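You operate a simulated robot arm through the tools that you are given. There is no shell and no other tool. Be economical: measure what you need, move in short steps, check, and stop when the job is done.

Carry out the task below with a simulated robot arm. There is one attempt and no reset: what you move stays moved.

TASK
Stack the bottle marked "pine" from the liquid bench on top of the bottle labelled "cedar".
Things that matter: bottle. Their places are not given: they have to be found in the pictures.

It is judged by the outcome, as a careful person would: the job done as asked, and still so three seconds after it is handed in. It fails if anything else is knocked over, pushed out of place, dropped, spilled or broken.

THE ROBOT
A 7-joint arm with a two-finger parallel gripper, fixed in place. Base frame: the origin is at the foot of the arm, x ahead of it, y to its left, z up; the work surface is at about z = 0.75. Lengths are in m, angles in degrees, forces in N, time in s.
With the tool pointing down near the work surface it reaches from about 0.2 to 0.68 m from the base axis. Its first joint turns from -66.0 to 66.0 degrees. Payload 2.4 kg.
Tool frame: the origin (TCP) lies between the finger pads and is the grasp point; the fingertips stand 0.03 m ahead of it; z points along the fingers, y is the line along which they close. The gripper opens to 0.094 m. The fingers are 0.028 m wide and 0.01 m thick; the gripper's body (0.05 by 0.096 m) begins 0.055 m behind the TCP.
Orientation is told as [roll, pitch, yaw] about the base's x, y, z axes, in that order, counted from this pose: with the fingers straight down and closing along the base's y, the tool's x points along the base's -x, its y along +y and its z along -z.

THE INTERFACE
- The arm moves only by the tool nudge_tool. Its argument "commands" is a list that holds one entry, the list of rows, each a list of 5 numbers: the opening in per cent of the stroke, from 0 (shut) to 100 (fully open), then the shift along the base's x, y, z in m, then the turn about the base's z in degrees. In form: [[[claw, tx, ty, tz, twist], ...]]. A call has 1 to 12 rows; each row shifts and turns the commanded pose from where the row before left it. A row lasts 0.2 s, in which the tool goes at most 0.05 m and 8.6 degrees; a call with a longer step from one row to the next is refused whole, and so is a gripper value outside its range. A pose out of reach is approached as far as the arm can. The call stops where the force on the tool passes 40 N (or 10 N more than at its start, if that is more) or the arm is blocked; 0.2 s more then pass. The fingers move at their own pace (about 0.153 m/s each) and stop on an object; they squeeze with about 34 N. The grip force told is the motor's: it shows also when the fingers shut on nothing. Time passes only in rows, and 0.2 s behind the last, so rows that do not move let the fingers close. It gives the time, the measured TCP pose, the force on the tool (base axes), the opening and the grip force at its end, in the units of the frame above (readings bear some noise), and new pictures: "show" is both (left out), scene, wrist or none.
- Cameras (640 x 400 px; columns grow to the right, rows downward): "scene" is fixed at [0.0522, 0.4833, 1.458]; the picture's right is [-0.62, -0.79, 0.00], its down [-0.34, 0.27, -0.90] and it looks along [0.71, -0.56, -0.44] (base axes); focal length 332 px, centre (320, 200). "wrist" rides on the gripper at [-0.037, 0, -0.058] in the tool frame; the picture's right is [0.00, -1.00, 0.00], its down [0.97, 0.00, -0.24] and it looks along [0.24, 0.00, 0.97] (tool axes); focal length 218 px, centre (320, 200).
- pixel_to_xyz(camera, pixels): for up to 12 pixels [column, row] of the newest picture of that camera ("zoom" is the newest enlarged one), the place [x, y, z] in the base frame of the surface seen there, good to about 0.002 m. No time passes.
- close_up(camera, box): a new picture of the part [left, top, right, bottom] of that camera's present view, enlarged. No time passes.
- job_done(): hands the job in; it is judged then, once.

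Work in short steps. Measure before you move; look again where a grasp or a placing could have gone wrong, and mend it. You have 60 turns and 100 pictures in all, the two below and enlarged ones among them. Open the gripper and draw the arm clear of the work before you hand the job in, unless the task says otherwise; then end with one line.

The tools are called after "Call:" as a command line: name --argument value ..., lists and objects as JSON in quotes. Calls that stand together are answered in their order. nudge_tool: Moves the arm, as the interface text tells. Its arguments: {"type":"object","properties":{"commands":{"type":"array","items":{"type":"array","items":{"type":"array","items":{"type":"number"}}}},"show":{"type":"string","enum":["both","scene","wrist","none"]}},"required":["commands"]} The other tools are called the same way: pixel_to_xyz (camera, pixels) gives the place of the surface under pixels of a picture; close_up (camera, box) takes an enlarged picture of a part of a camera's view; job_done () hands the job in.

At the start:

```text
time_s: 0.0
tcp_pos: [0.3956, -0.0858, 1.1586]
orientation: [-0.1, 0.0, 0.0]
force: [0.8, 0.3, -0.1]
gripper_width: 0.0938
grip_force: 0.0
```

scene: 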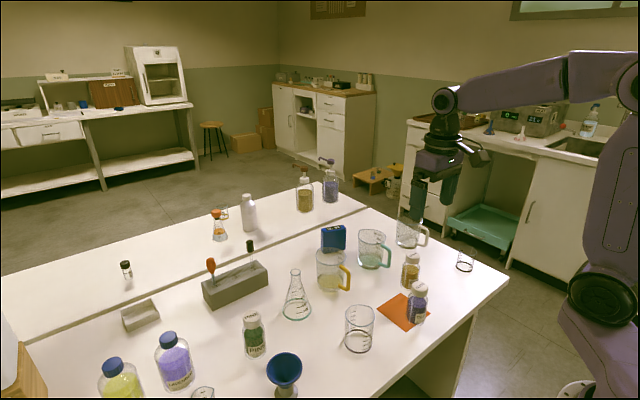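
wrist: 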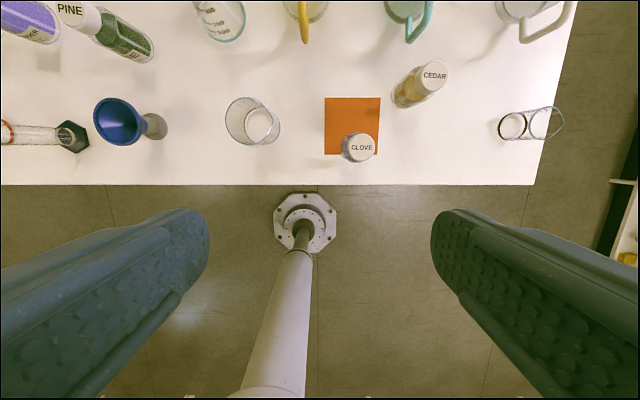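

The wrist view shows lids PINE at about (70,10), CEDAR at (435,75) and CLOVE at (361,147). I'll enlarge both views to read the labels.

Call:
close_up --camera "scene" --box '[220, 220, 460, 370]'

Call:
close_up --camera "scene" --box '[80, 150, 400, 350]'

Call:
pixel_to_xyz --camera "wrist" --pixels '[[70, 10], [434, 75], [361, 147], [100, 35], [138, 45], [410, 95], [30, 20]]'

Call:
pixel_to_xyz --camera "scene" --pixels '[[250, 318], [253, 340], [412, 256], [410, 275], [305, 172], [330, 172], [419, 287], [251, 314], [304, 200], [248, 197]]'

```text
2.67 times, centred on (340, 295) of scene
```

zoom: 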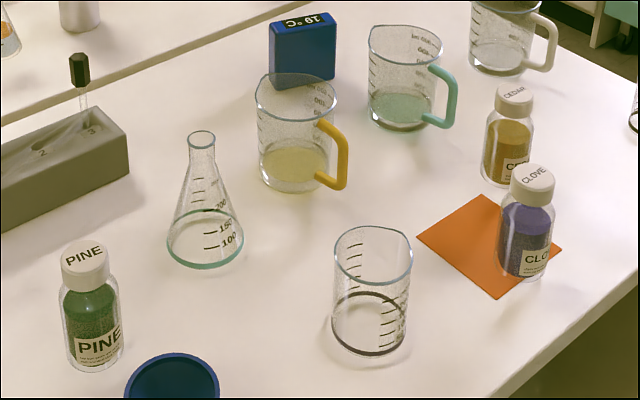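

```text
2.00 times, centred on (240, 250) of scene
```

zoom: 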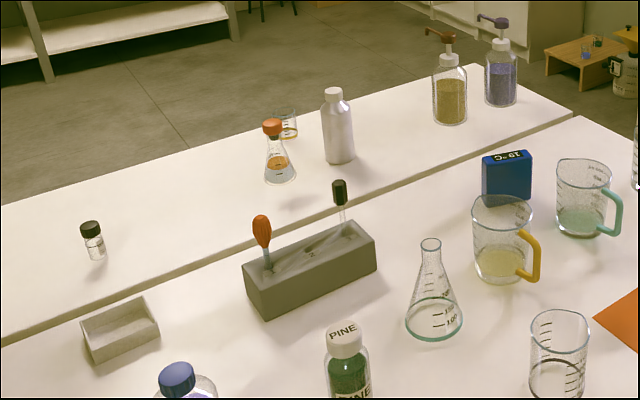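

```text
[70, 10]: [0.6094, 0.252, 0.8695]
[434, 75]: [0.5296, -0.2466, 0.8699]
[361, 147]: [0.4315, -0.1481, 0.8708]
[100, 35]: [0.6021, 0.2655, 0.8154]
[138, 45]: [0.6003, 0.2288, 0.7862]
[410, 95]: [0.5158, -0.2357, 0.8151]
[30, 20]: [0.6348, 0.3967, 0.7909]
```

```text
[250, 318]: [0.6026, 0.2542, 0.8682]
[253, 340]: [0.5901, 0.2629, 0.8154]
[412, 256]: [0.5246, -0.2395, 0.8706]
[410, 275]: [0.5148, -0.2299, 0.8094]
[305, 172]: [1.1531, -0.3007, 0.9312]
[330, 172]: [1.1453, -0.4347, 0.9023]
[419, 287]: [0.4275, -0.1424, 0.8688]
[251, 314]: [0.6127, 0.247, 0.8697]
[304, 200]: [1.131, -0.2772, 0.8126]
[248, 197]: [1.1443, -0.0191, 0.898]
```

There is one PINE bottle, at about (0.611, 0.249) with its top at 0.87, and CEDAR is at about (0.528, -0.243) with its top at 0.87. I'll move above PINE at a safe height.

Call:
nudge_tool --commands '[[[100, 0.021, 0.0335, -0.01, 0], [100, 0.021, 0.0335, -0.01, 0], [100, 0.021, 0.0335, -0.01, 0], [100, 0.021, 0.0335, -0.01, 0], [100, 0.021, 0.0335, -0.01, 0], [100, 0.021, 0.0335, -0.01, 0], [100, 0.021, 0.0335, -0.01, 0], [100, 0.021, 0.0335, -0.01, 0], [100, 0.021, 0.0335, -0.01, 0], [100, 0.021, 0.0335, -0.01, 0], [100, 0, 0, 0, 0]]]'

```text
time_s: 2.4
tcp_pos: [0.6071, 0.2495, 1.0556]
orientation: [0.0, 0.0, -0.1]
force: [1.1, -1.0, -0.7]
gripper_width: 0.0942
grip_force: 0.1
```

scene: 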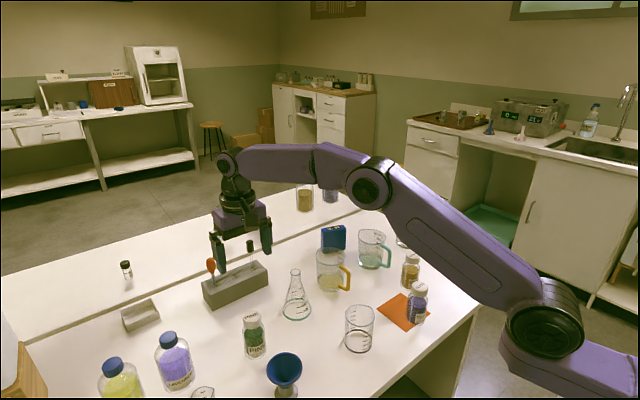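
wrist: 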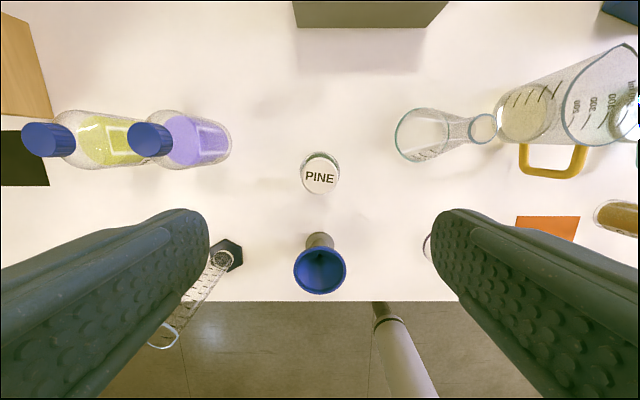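

The PINE lid is centred at about (320,176). I'll measure its edges and the neighbours around the fingers.

Call:
pixel_to_xyz --camera "wrist" --pixels '[[304, 176], [335, 176], [320, 160], [320, 191], [320, 176], [150, 138], [229, 140], [320, 270], [228, 252], [397, 140], [484, 127], [215, 140]]'

Call:
close_up --camera "wrist" --box '[280, 140, 360, 190]'

```text
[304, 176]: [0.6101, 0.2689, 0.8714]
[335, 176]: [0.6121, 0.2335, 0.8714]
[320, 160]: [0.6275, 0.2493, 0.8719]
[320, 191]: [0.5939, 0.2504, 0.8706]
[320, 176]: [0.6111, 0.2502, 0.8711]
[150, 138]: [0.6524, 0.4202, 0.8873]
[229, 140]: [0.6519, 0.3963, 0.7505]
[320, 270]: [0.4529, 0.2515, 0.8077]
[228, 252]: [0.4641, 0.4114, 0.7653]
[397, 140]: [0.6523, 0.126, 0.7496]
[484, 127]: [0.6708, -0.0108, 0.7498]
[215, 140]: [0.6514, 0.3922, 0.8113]
```

```text
8.00 times, centred on (320, 165) of wrist
```

zoom: 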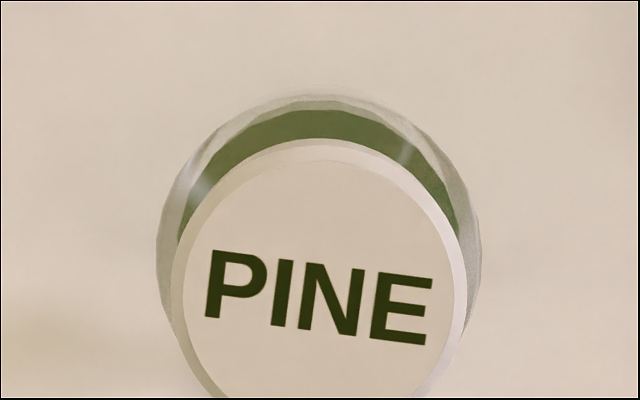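

The lid centre is (0.611, 0.250), about 0.041 wide, and the neighbours are clear of the fingers. I'll descend to TCP z of about 0.827.

Call:
nudge_tool --commands '[[[100, 0.004, 0.0006, -0.04, 0], [100, 0, 0, -0.04, 0], [100, 0, 0, -0.04, 0], [100, 0, 0, -0.04, 0], [100, 0, 0, -0.03, 0], [100, 0, 0, -0.02, 0], [100, 0, 0, -0.0185, 0], [100, 0, 0, 0, 0]]]'

```text
time_s: 4.2
tcp_pos: [0.6096, 0.2501, 0.8294]
orientation: [0.0, 0.1, 0.0]
force: [-0.5, 0.5, 0.3]
gripper_width: 0.094
grip_force: 0.1
```

scene: 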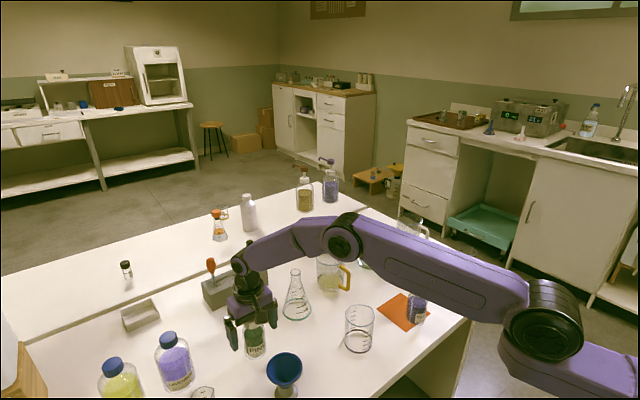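
wrist: 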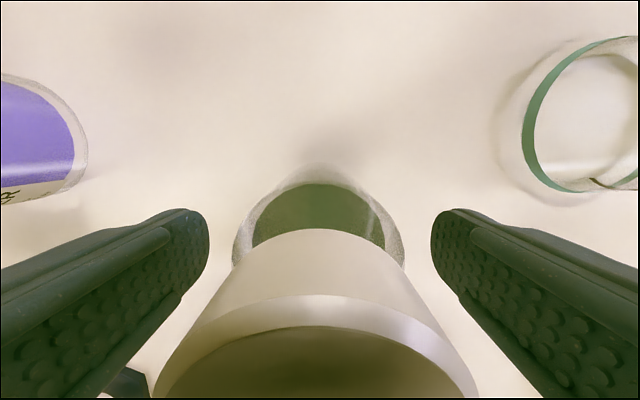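

The bottle sits centred between the fingers, so I'll close them.

Call:
nudge_tool --commands '[[[50, 0, 0, 0, 0], [0, 0, 0, 0, 0], [0, 0, 0, 0, 0], [0, 0, 0, 0, 0]]]' --show "wrist"

```text
time_s: 5.2
tcp_pos: [0.6093, 0.2501, 0.8299]
orientation: [0.0, 0.1, 0.1]
force: [-0.3, 0.7, 0.4]
gripper_width: 0.0532
grip_force: 33.9
```

wrist: 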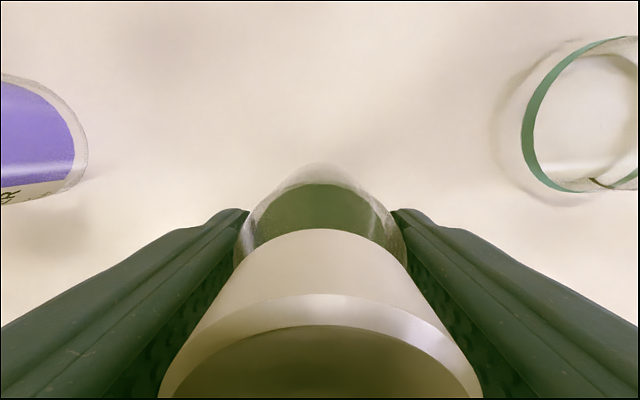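

The grip is firm on the body (width 0.053, 34 N). I'll lift straight up.

Call:
nudge_tool --commands '[[[0, 0, 0, 0.01, 0], [0, 0, 0, 0.025, 0], [0, 0, 0, 0.035, 0], [0, 0, 0, 0.04, 0], [0, 0, 0, 0.04, 0], [0, 0, 0, 0.04, 0], [0, 0, 0, 0.03, 0], [0, 0, 0, 0, 0]]]'

Call:
close_up --camera "scene" --box '[372, 237, 452, 287]'

```text
time_s: 7.0
tcp_pos: [0.6116, 0.2495, 1.0505]
orientation: [0.1, 0.0, 0.0]
force: [0.0, 0.0, -2.3]
gripper_width: 0.0529
grip_force: 34.3
```

scene: 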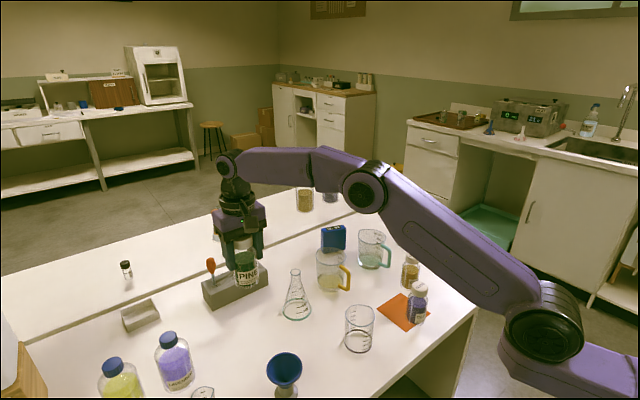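
wrist: 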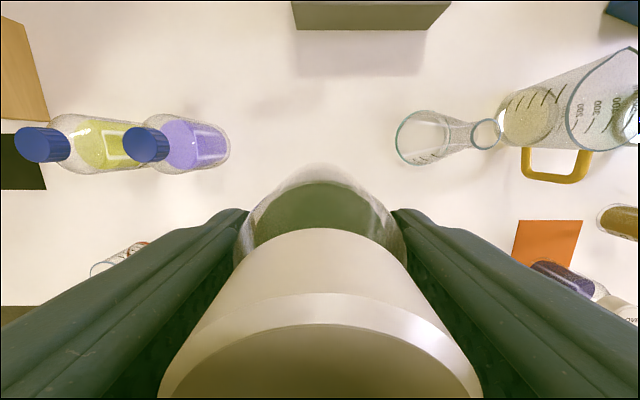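

```text
8.00 times, centred on (412, 262) of scene
```

zoom: 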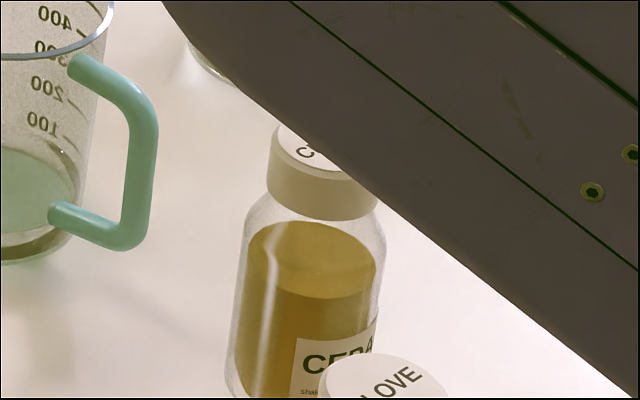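

It is held. I'll carry it high to a spot just short of CEDAR in x, so the wrist camera can see the CEDAR lid past the held bottle.

Call:
nudge_tool --commands '[[[0, -0.008, -0.024, 0, 0], [0, -0.0145, -0.0423, 0, 0], [0, -0.0145, -0.0423, 0, 0], [0, -0.0145, -0.0423, 0, 0], [0, -0.0145, -0.0423, 0, 0], [0, -0.0145, -0.0423, 0, 0], [0, -0.0145, -0.0423, 0, 0], [0, -0.0145, -0.0423, 0, 0], [0, -0.0145, -0.0423, 0, 0], [0, -0.0145, -0.0423, 0, 0], [0, -0.0145, -0.0423, 0, 0], [0, -0.0145, -0.0423, 0, 0]]]'

```text
time_s: 9.6
tcp_pos: [0.4424, -0.2407, 1.0465]
orientation: [0.1, 0.0, 0.1]
force: [0.7, -0.1, -2.5]
gripper_width: 0.0532
grip_force: 33.8
```

scene: 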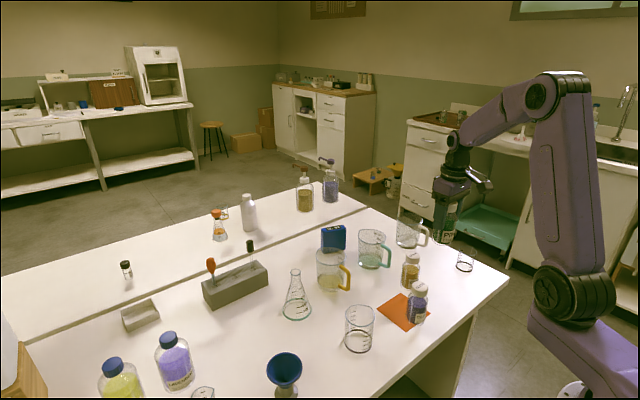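
wrist: 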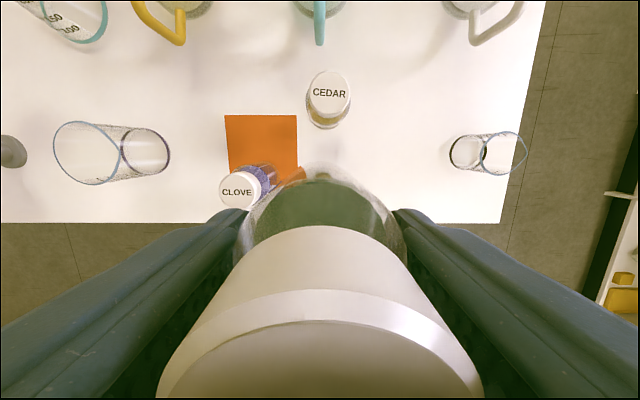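

CEDAR's lid shows at about (329,93) in the wrist view. I'll measure it finely from both cameras.

Call:
close_up --camera "wrist" --box '[289, 67, 369, 117]'

Call:
pixel_to_xyz --camera "wrist" --pixels '[[310, 93], [347, 93], [329, 76], [329, 110], [329, 93]]'

Call:
pixel_to_xyz --camera "scene" --pixels '[[406, 256], [418, 256], [412, 253], [412, 259], [412, 256]]'

Call:
close_up --camera "scene" --box '[372, 237, 452, 287]'

```text
8.00 times, centred on (329, 92) of wrist
```

zoom: 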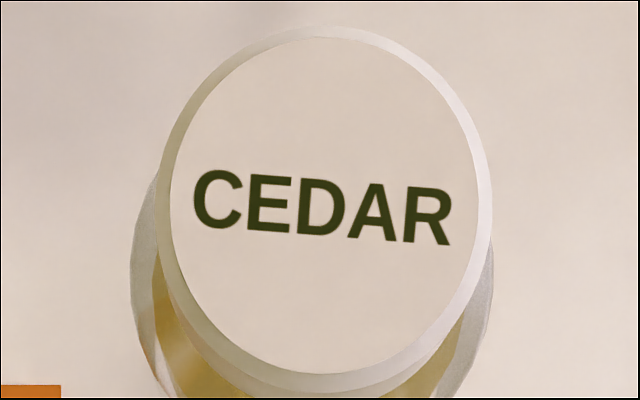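

```text
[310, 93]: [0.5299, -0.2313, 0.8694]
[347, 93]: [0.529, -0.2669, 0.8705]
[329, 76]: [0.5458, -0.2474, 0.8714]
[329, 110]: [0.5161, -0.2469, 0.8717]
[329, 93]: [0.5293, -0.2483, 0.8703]
```

```text
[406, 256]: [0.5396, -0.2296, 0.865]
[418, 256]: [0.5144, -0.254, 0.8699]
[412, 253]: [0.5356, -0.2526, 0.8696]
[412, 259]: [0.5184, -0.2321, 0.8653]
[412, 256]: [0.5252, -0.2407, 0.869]
```

```text
8.00 times, centred on (412, 262) of scene
```

zoom: 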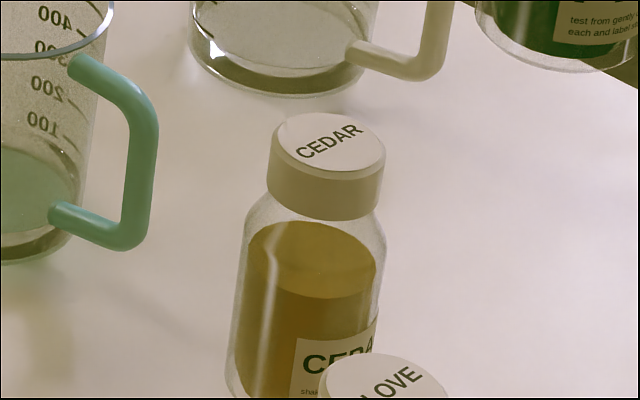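

Call:
pixel_to_xyz --camera "zoom" --pixels '[[280, 143], [380, 143], [330, 118], [330, 166], [330, 142], [295, 125], [365, 160], [365, 125], [295, 160]]'

Call:
pixel_to_xyz --camera "wrist" --pixels '[[329.6, 92.5], [313, 92.5], [346, 92.5], [329.6, 74], [329.6, 111]]'

```text
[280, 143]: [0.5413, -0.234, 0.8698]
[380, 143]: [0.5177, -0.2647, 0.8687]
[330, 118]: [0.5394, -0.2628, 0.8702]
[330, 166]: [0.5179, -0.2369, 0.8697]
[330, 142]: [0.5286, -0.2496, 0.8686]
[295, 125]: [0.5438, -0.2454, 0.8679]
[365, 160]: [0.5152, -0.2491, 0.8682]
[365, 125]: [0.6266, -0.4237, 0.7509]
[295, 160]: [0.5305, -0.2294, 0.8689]
```

```text
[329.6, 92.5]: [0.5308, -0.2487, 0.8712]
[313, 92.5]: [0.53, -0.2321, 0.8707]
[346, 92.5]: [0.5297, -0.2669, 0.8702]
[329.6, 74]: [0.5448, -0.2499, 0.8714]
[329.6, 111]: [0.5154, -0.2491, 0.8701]
```

CEDAR's lid centre is (0.5297, -0.249), with its top at 0.870. Allowing for the grasp offset, the TCP target is (0.528, -0.249) with contact at z of about 0.950. I'll move above it first and pause.

Call:
nudge_tool --commands '[[[0, 0.02, -0.002, 0, 0], [0, 0.03, -0.003, 0, 0], [0, 0.025, -0.003, 0, 0], [0, 0.011, -0.001, -0.01, 0], [0, 0, 0, -0.03, 0], [0, 0, 0, -0.03, 0], [0, 0, 0, -0.01, 0], [0, 0, 0, 0, 0], [0, 0, 0, 0, 0]]]'

Call:
close_up --camera "scene" --box '[356, 197, 468, 267]'

```text
time_s: 11.6
tcp_pos: [0.5298, -0.2487, 0.967]
orientation: [0.0, 0.0, 0.0]
force: [-0.1, 0.4, -2.1]
gripper_width: 0.0531
grip_force: 34.0
```

scene: 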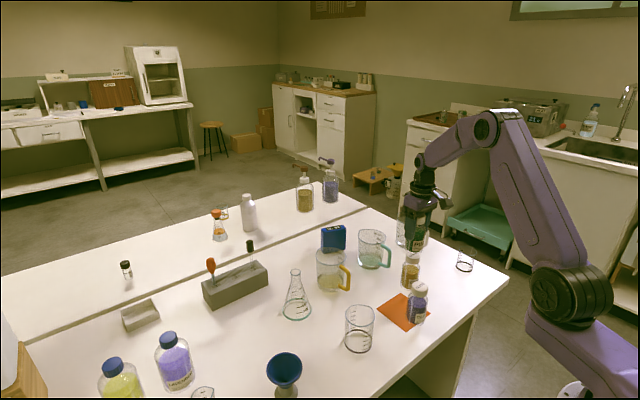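
wrist: 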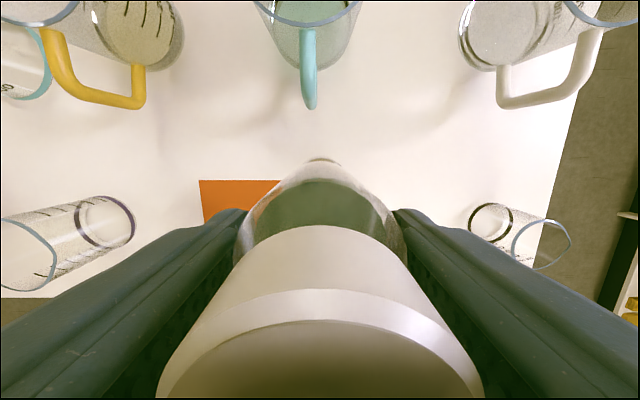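

```text
5.71 times, centred on (412, 232) of scene
```

zoom: 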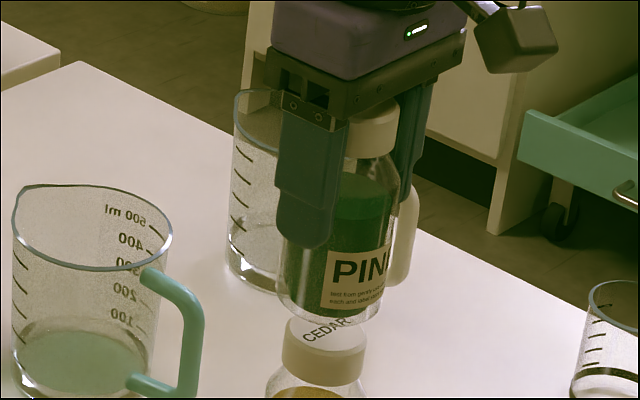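

PINE is centred over the CEDAR lid (zoom x of about 329 against 325). I'll lower in small steps while watching the force.

Call:
nudge_tool --commands '[[[0, -0.001, 0, -0.006, 0], [0, 0, 0, -0.005, 0], [0, 0, 0, -0.003, 0], [0, 0, 0, 0, 0], [0, 0, 0, 0, 0]]]' --show "none"

Call:
close_up --camera "scene" --box '[372, 227, 452, 277]'

```text
time_s: 12.8
tcp_pos: [0.5279, -0.2488, 0.9551]
orientation: [0.0, 0.0, 0.0]
force: [-0.5, -0.3, -2.2]
gripper_width: 0.0526
grip_force: 33.8
```

```text
8.00 times, centred on (412, 252) of scene
```

zoom: 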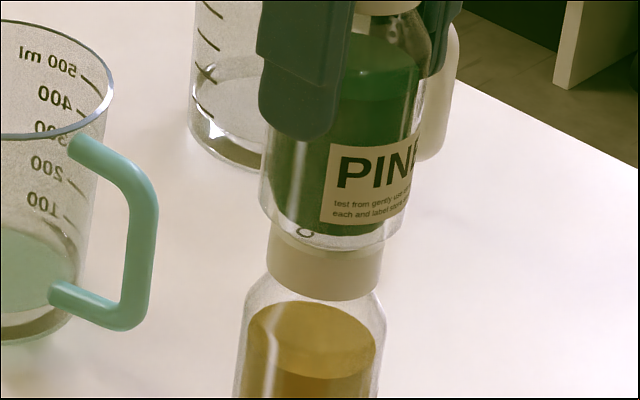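

There is still a gap of about 5 mm and no contact force. I'll continue gently.

Call:
nudge_tool --commands '[[[0, 0, 0, -0.0015, 0], [0, 0, 0, -0.0015, 0], [0, 0, 0, 0, 0], [0, 0, 0, 0, 0]]]' --show "none"

Call:
close_up --camera "scene" --box '[372, 227, 452, 277]'

```text
time_s: 13.8
tcp_pos: [0.5279, -0.2486, 0.9521]
orientation: [0.0, 0.0, 0.0]
force: [0.8, -0.1, -3.4]
gripper_width: 0.053
grip_force: 33.7
```

```text
8.00 times, centred on (412, 252) of scene
```

zoom: 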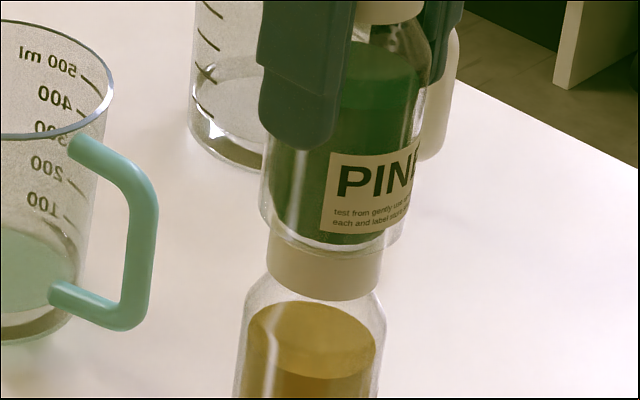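

Nearly there. I'll lower in 1 mm steps until the force rises.

Call:
nudge_tool --commands '[[[0, 0, 0, -0.001, 0], [0, 0, 0, 0, 0]]]' --show "none"

Call:
nudge_tool --commands '[[[0, 0, 0, -0.001, 0], [0, 0, 0, 0, 0]]]' --show "none"

```text
time_s: 14.4
tcp_pos: [0.5274, -0.2493, 0.9506]
orientation: [0.1, 0.0, 0.0]
force: [0.3, 0.0, -2.8]
gripper_width: 0.0531
grip_force: 33.9
```

```text
time_s: 15.0
tcp_pos: [0.528, -0.2484, 0.9513]
orientation: [0.0, 0.0, 0.0]
force: [0.1, -0.1, -2.9]
gripper_width: 0.0529
grip_force: 33.9
```

Call:
nudge_tool --commands '[[[0, 0, 0, -0.001, 0], [0, 0, 0, 0, 0], [0, 0, 0, 0, 0]]]' --show "none"

Call:
close_up --camera "scene" --box '[372, 227, 452, 277]'

```text
time_s: 15.8
tcp_pos: [0.5284, -0.2478, 0.9499]
orientation: [-0.1, 0.1, 0.0]
force: [-0.1, 1.5, 0.0]
gripper_width: 0.053
grip_force: 34.8
```

```text
8.00 times, centred on (412, 252) of scene
```

zoom: 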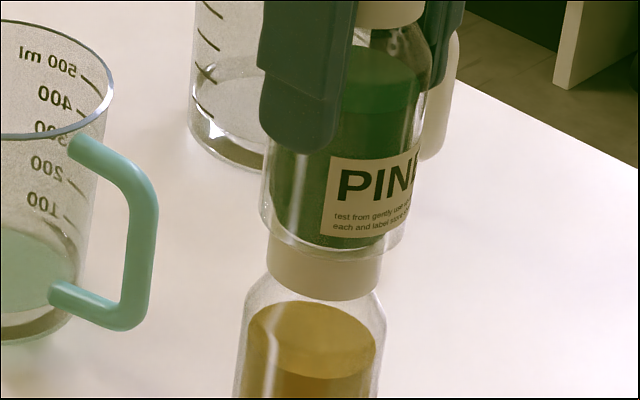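

The force went from -2.8 to about 0, so PINE is resting on the lid. I'll release gradually.

Call:
nudge_tool --commands '[[[56, 0, 0, 0, 0], [58, 0, 0, 0, 0], [61, 0, 0, 0, 0], [66, 0, 0, 0, 0], [74, 0, 0, 0, 0], [85, 0, 0, 0, 0], [95, 0, 0, 0, 0], [95, 0, 0, 0, 0]]]'

Call:
close_up --camera "scene" --box '[356, 207, 468, 277]'

```text
time_s: 17.6
tcp_pos: [0.5264, -0.2487, 0.9502]
orientation: [0.0, 0.0, 0.0]
force: [-0.3, 1.1, -1.4]
gripper_width: 0.0892
grip_force: 0.0
```

scene: 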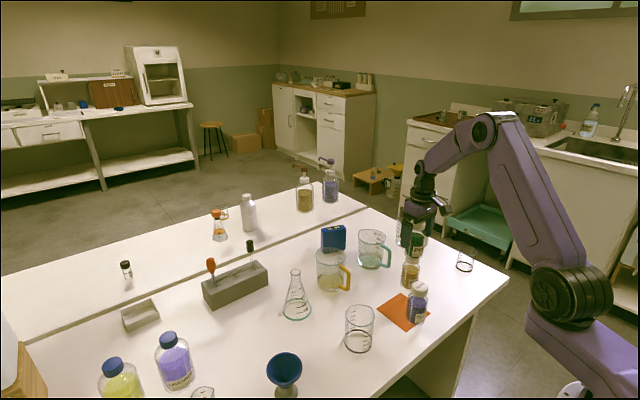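
wrist: 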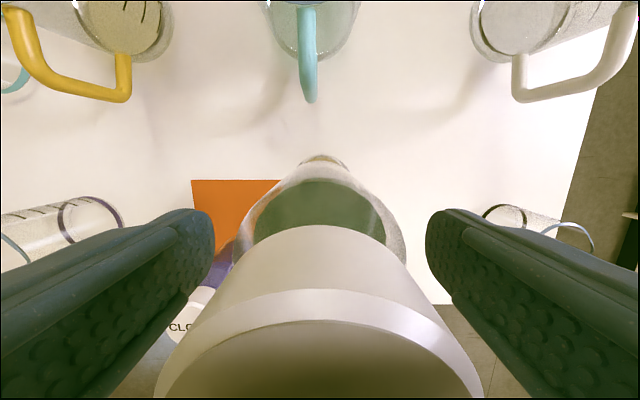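

```text
5.71 times, centred on (412, 242) of scene
```

zoom: 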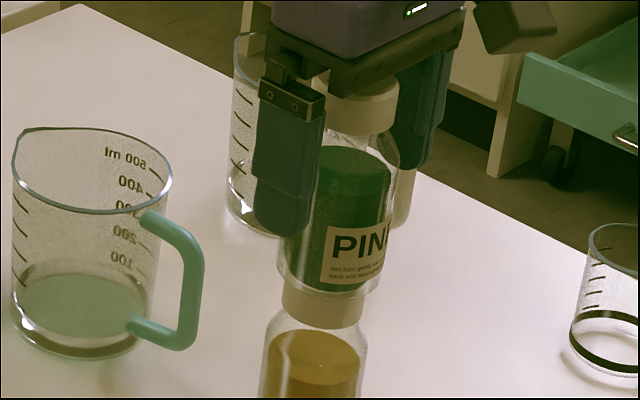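

The bottle stands free between the fingers. I'll rise straight up.

Call:
nudge_tool --commands '[[[95, 0, 0, 0.01, 0], [95, 0, 0, 0.02, 0], [95, 0, 0, 0.03, 0], [95, 0, 0, 0.04, 0], [95, 0, 0, 0.04, 0], [95, 0, 0, 0.04, 0], [95, -0.03, 0.0, 0.02, 0], [95, -0.04, 0.0, 0, 0], [95, -0.04, 0.0, 0, 0], [95, 0, 0, 0, 0]]]'

Call:
close_up --camera "scene" --box '[340, 207, 484, 297]'

```text
time_s: 19.8
tcp_pos: [0.4167, -0.2471, 1.1486]
orientation: [-0.1, 0.0, 0.0]
force: [-1.0, 0.0, -0.7]
gripper_width: 0.0892
grip_force: 0.0
```

scene: 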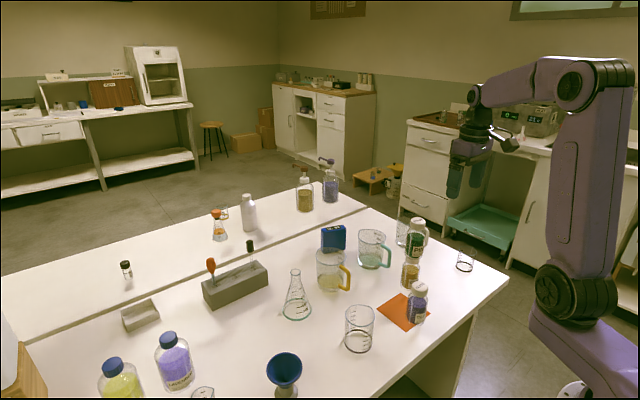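
wrist: 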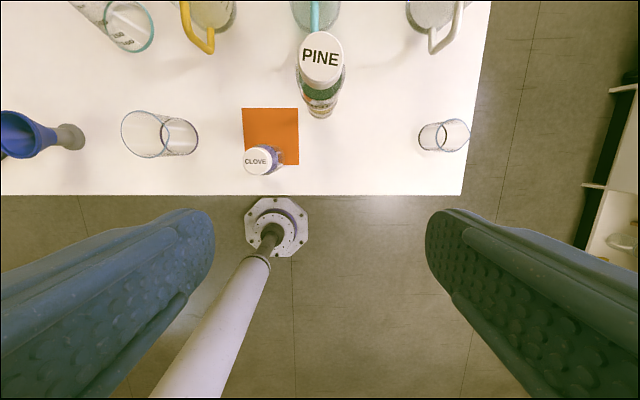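

```text
4.44 times, centred on (412, 252) of scene
```

zoom: 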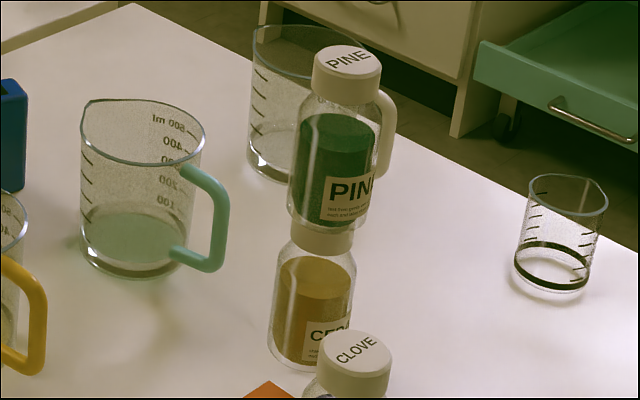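

The stack is upright, nothing else has moved and the arm is clear, so I'll hand it in.

Call:
job_done

```text
The job is handed in.
```

The "pine" bottle is standing upright on top of the "cedar" bottle, the other items look undisturbed, the gripper is open and clear of the work, and the job is handed in.
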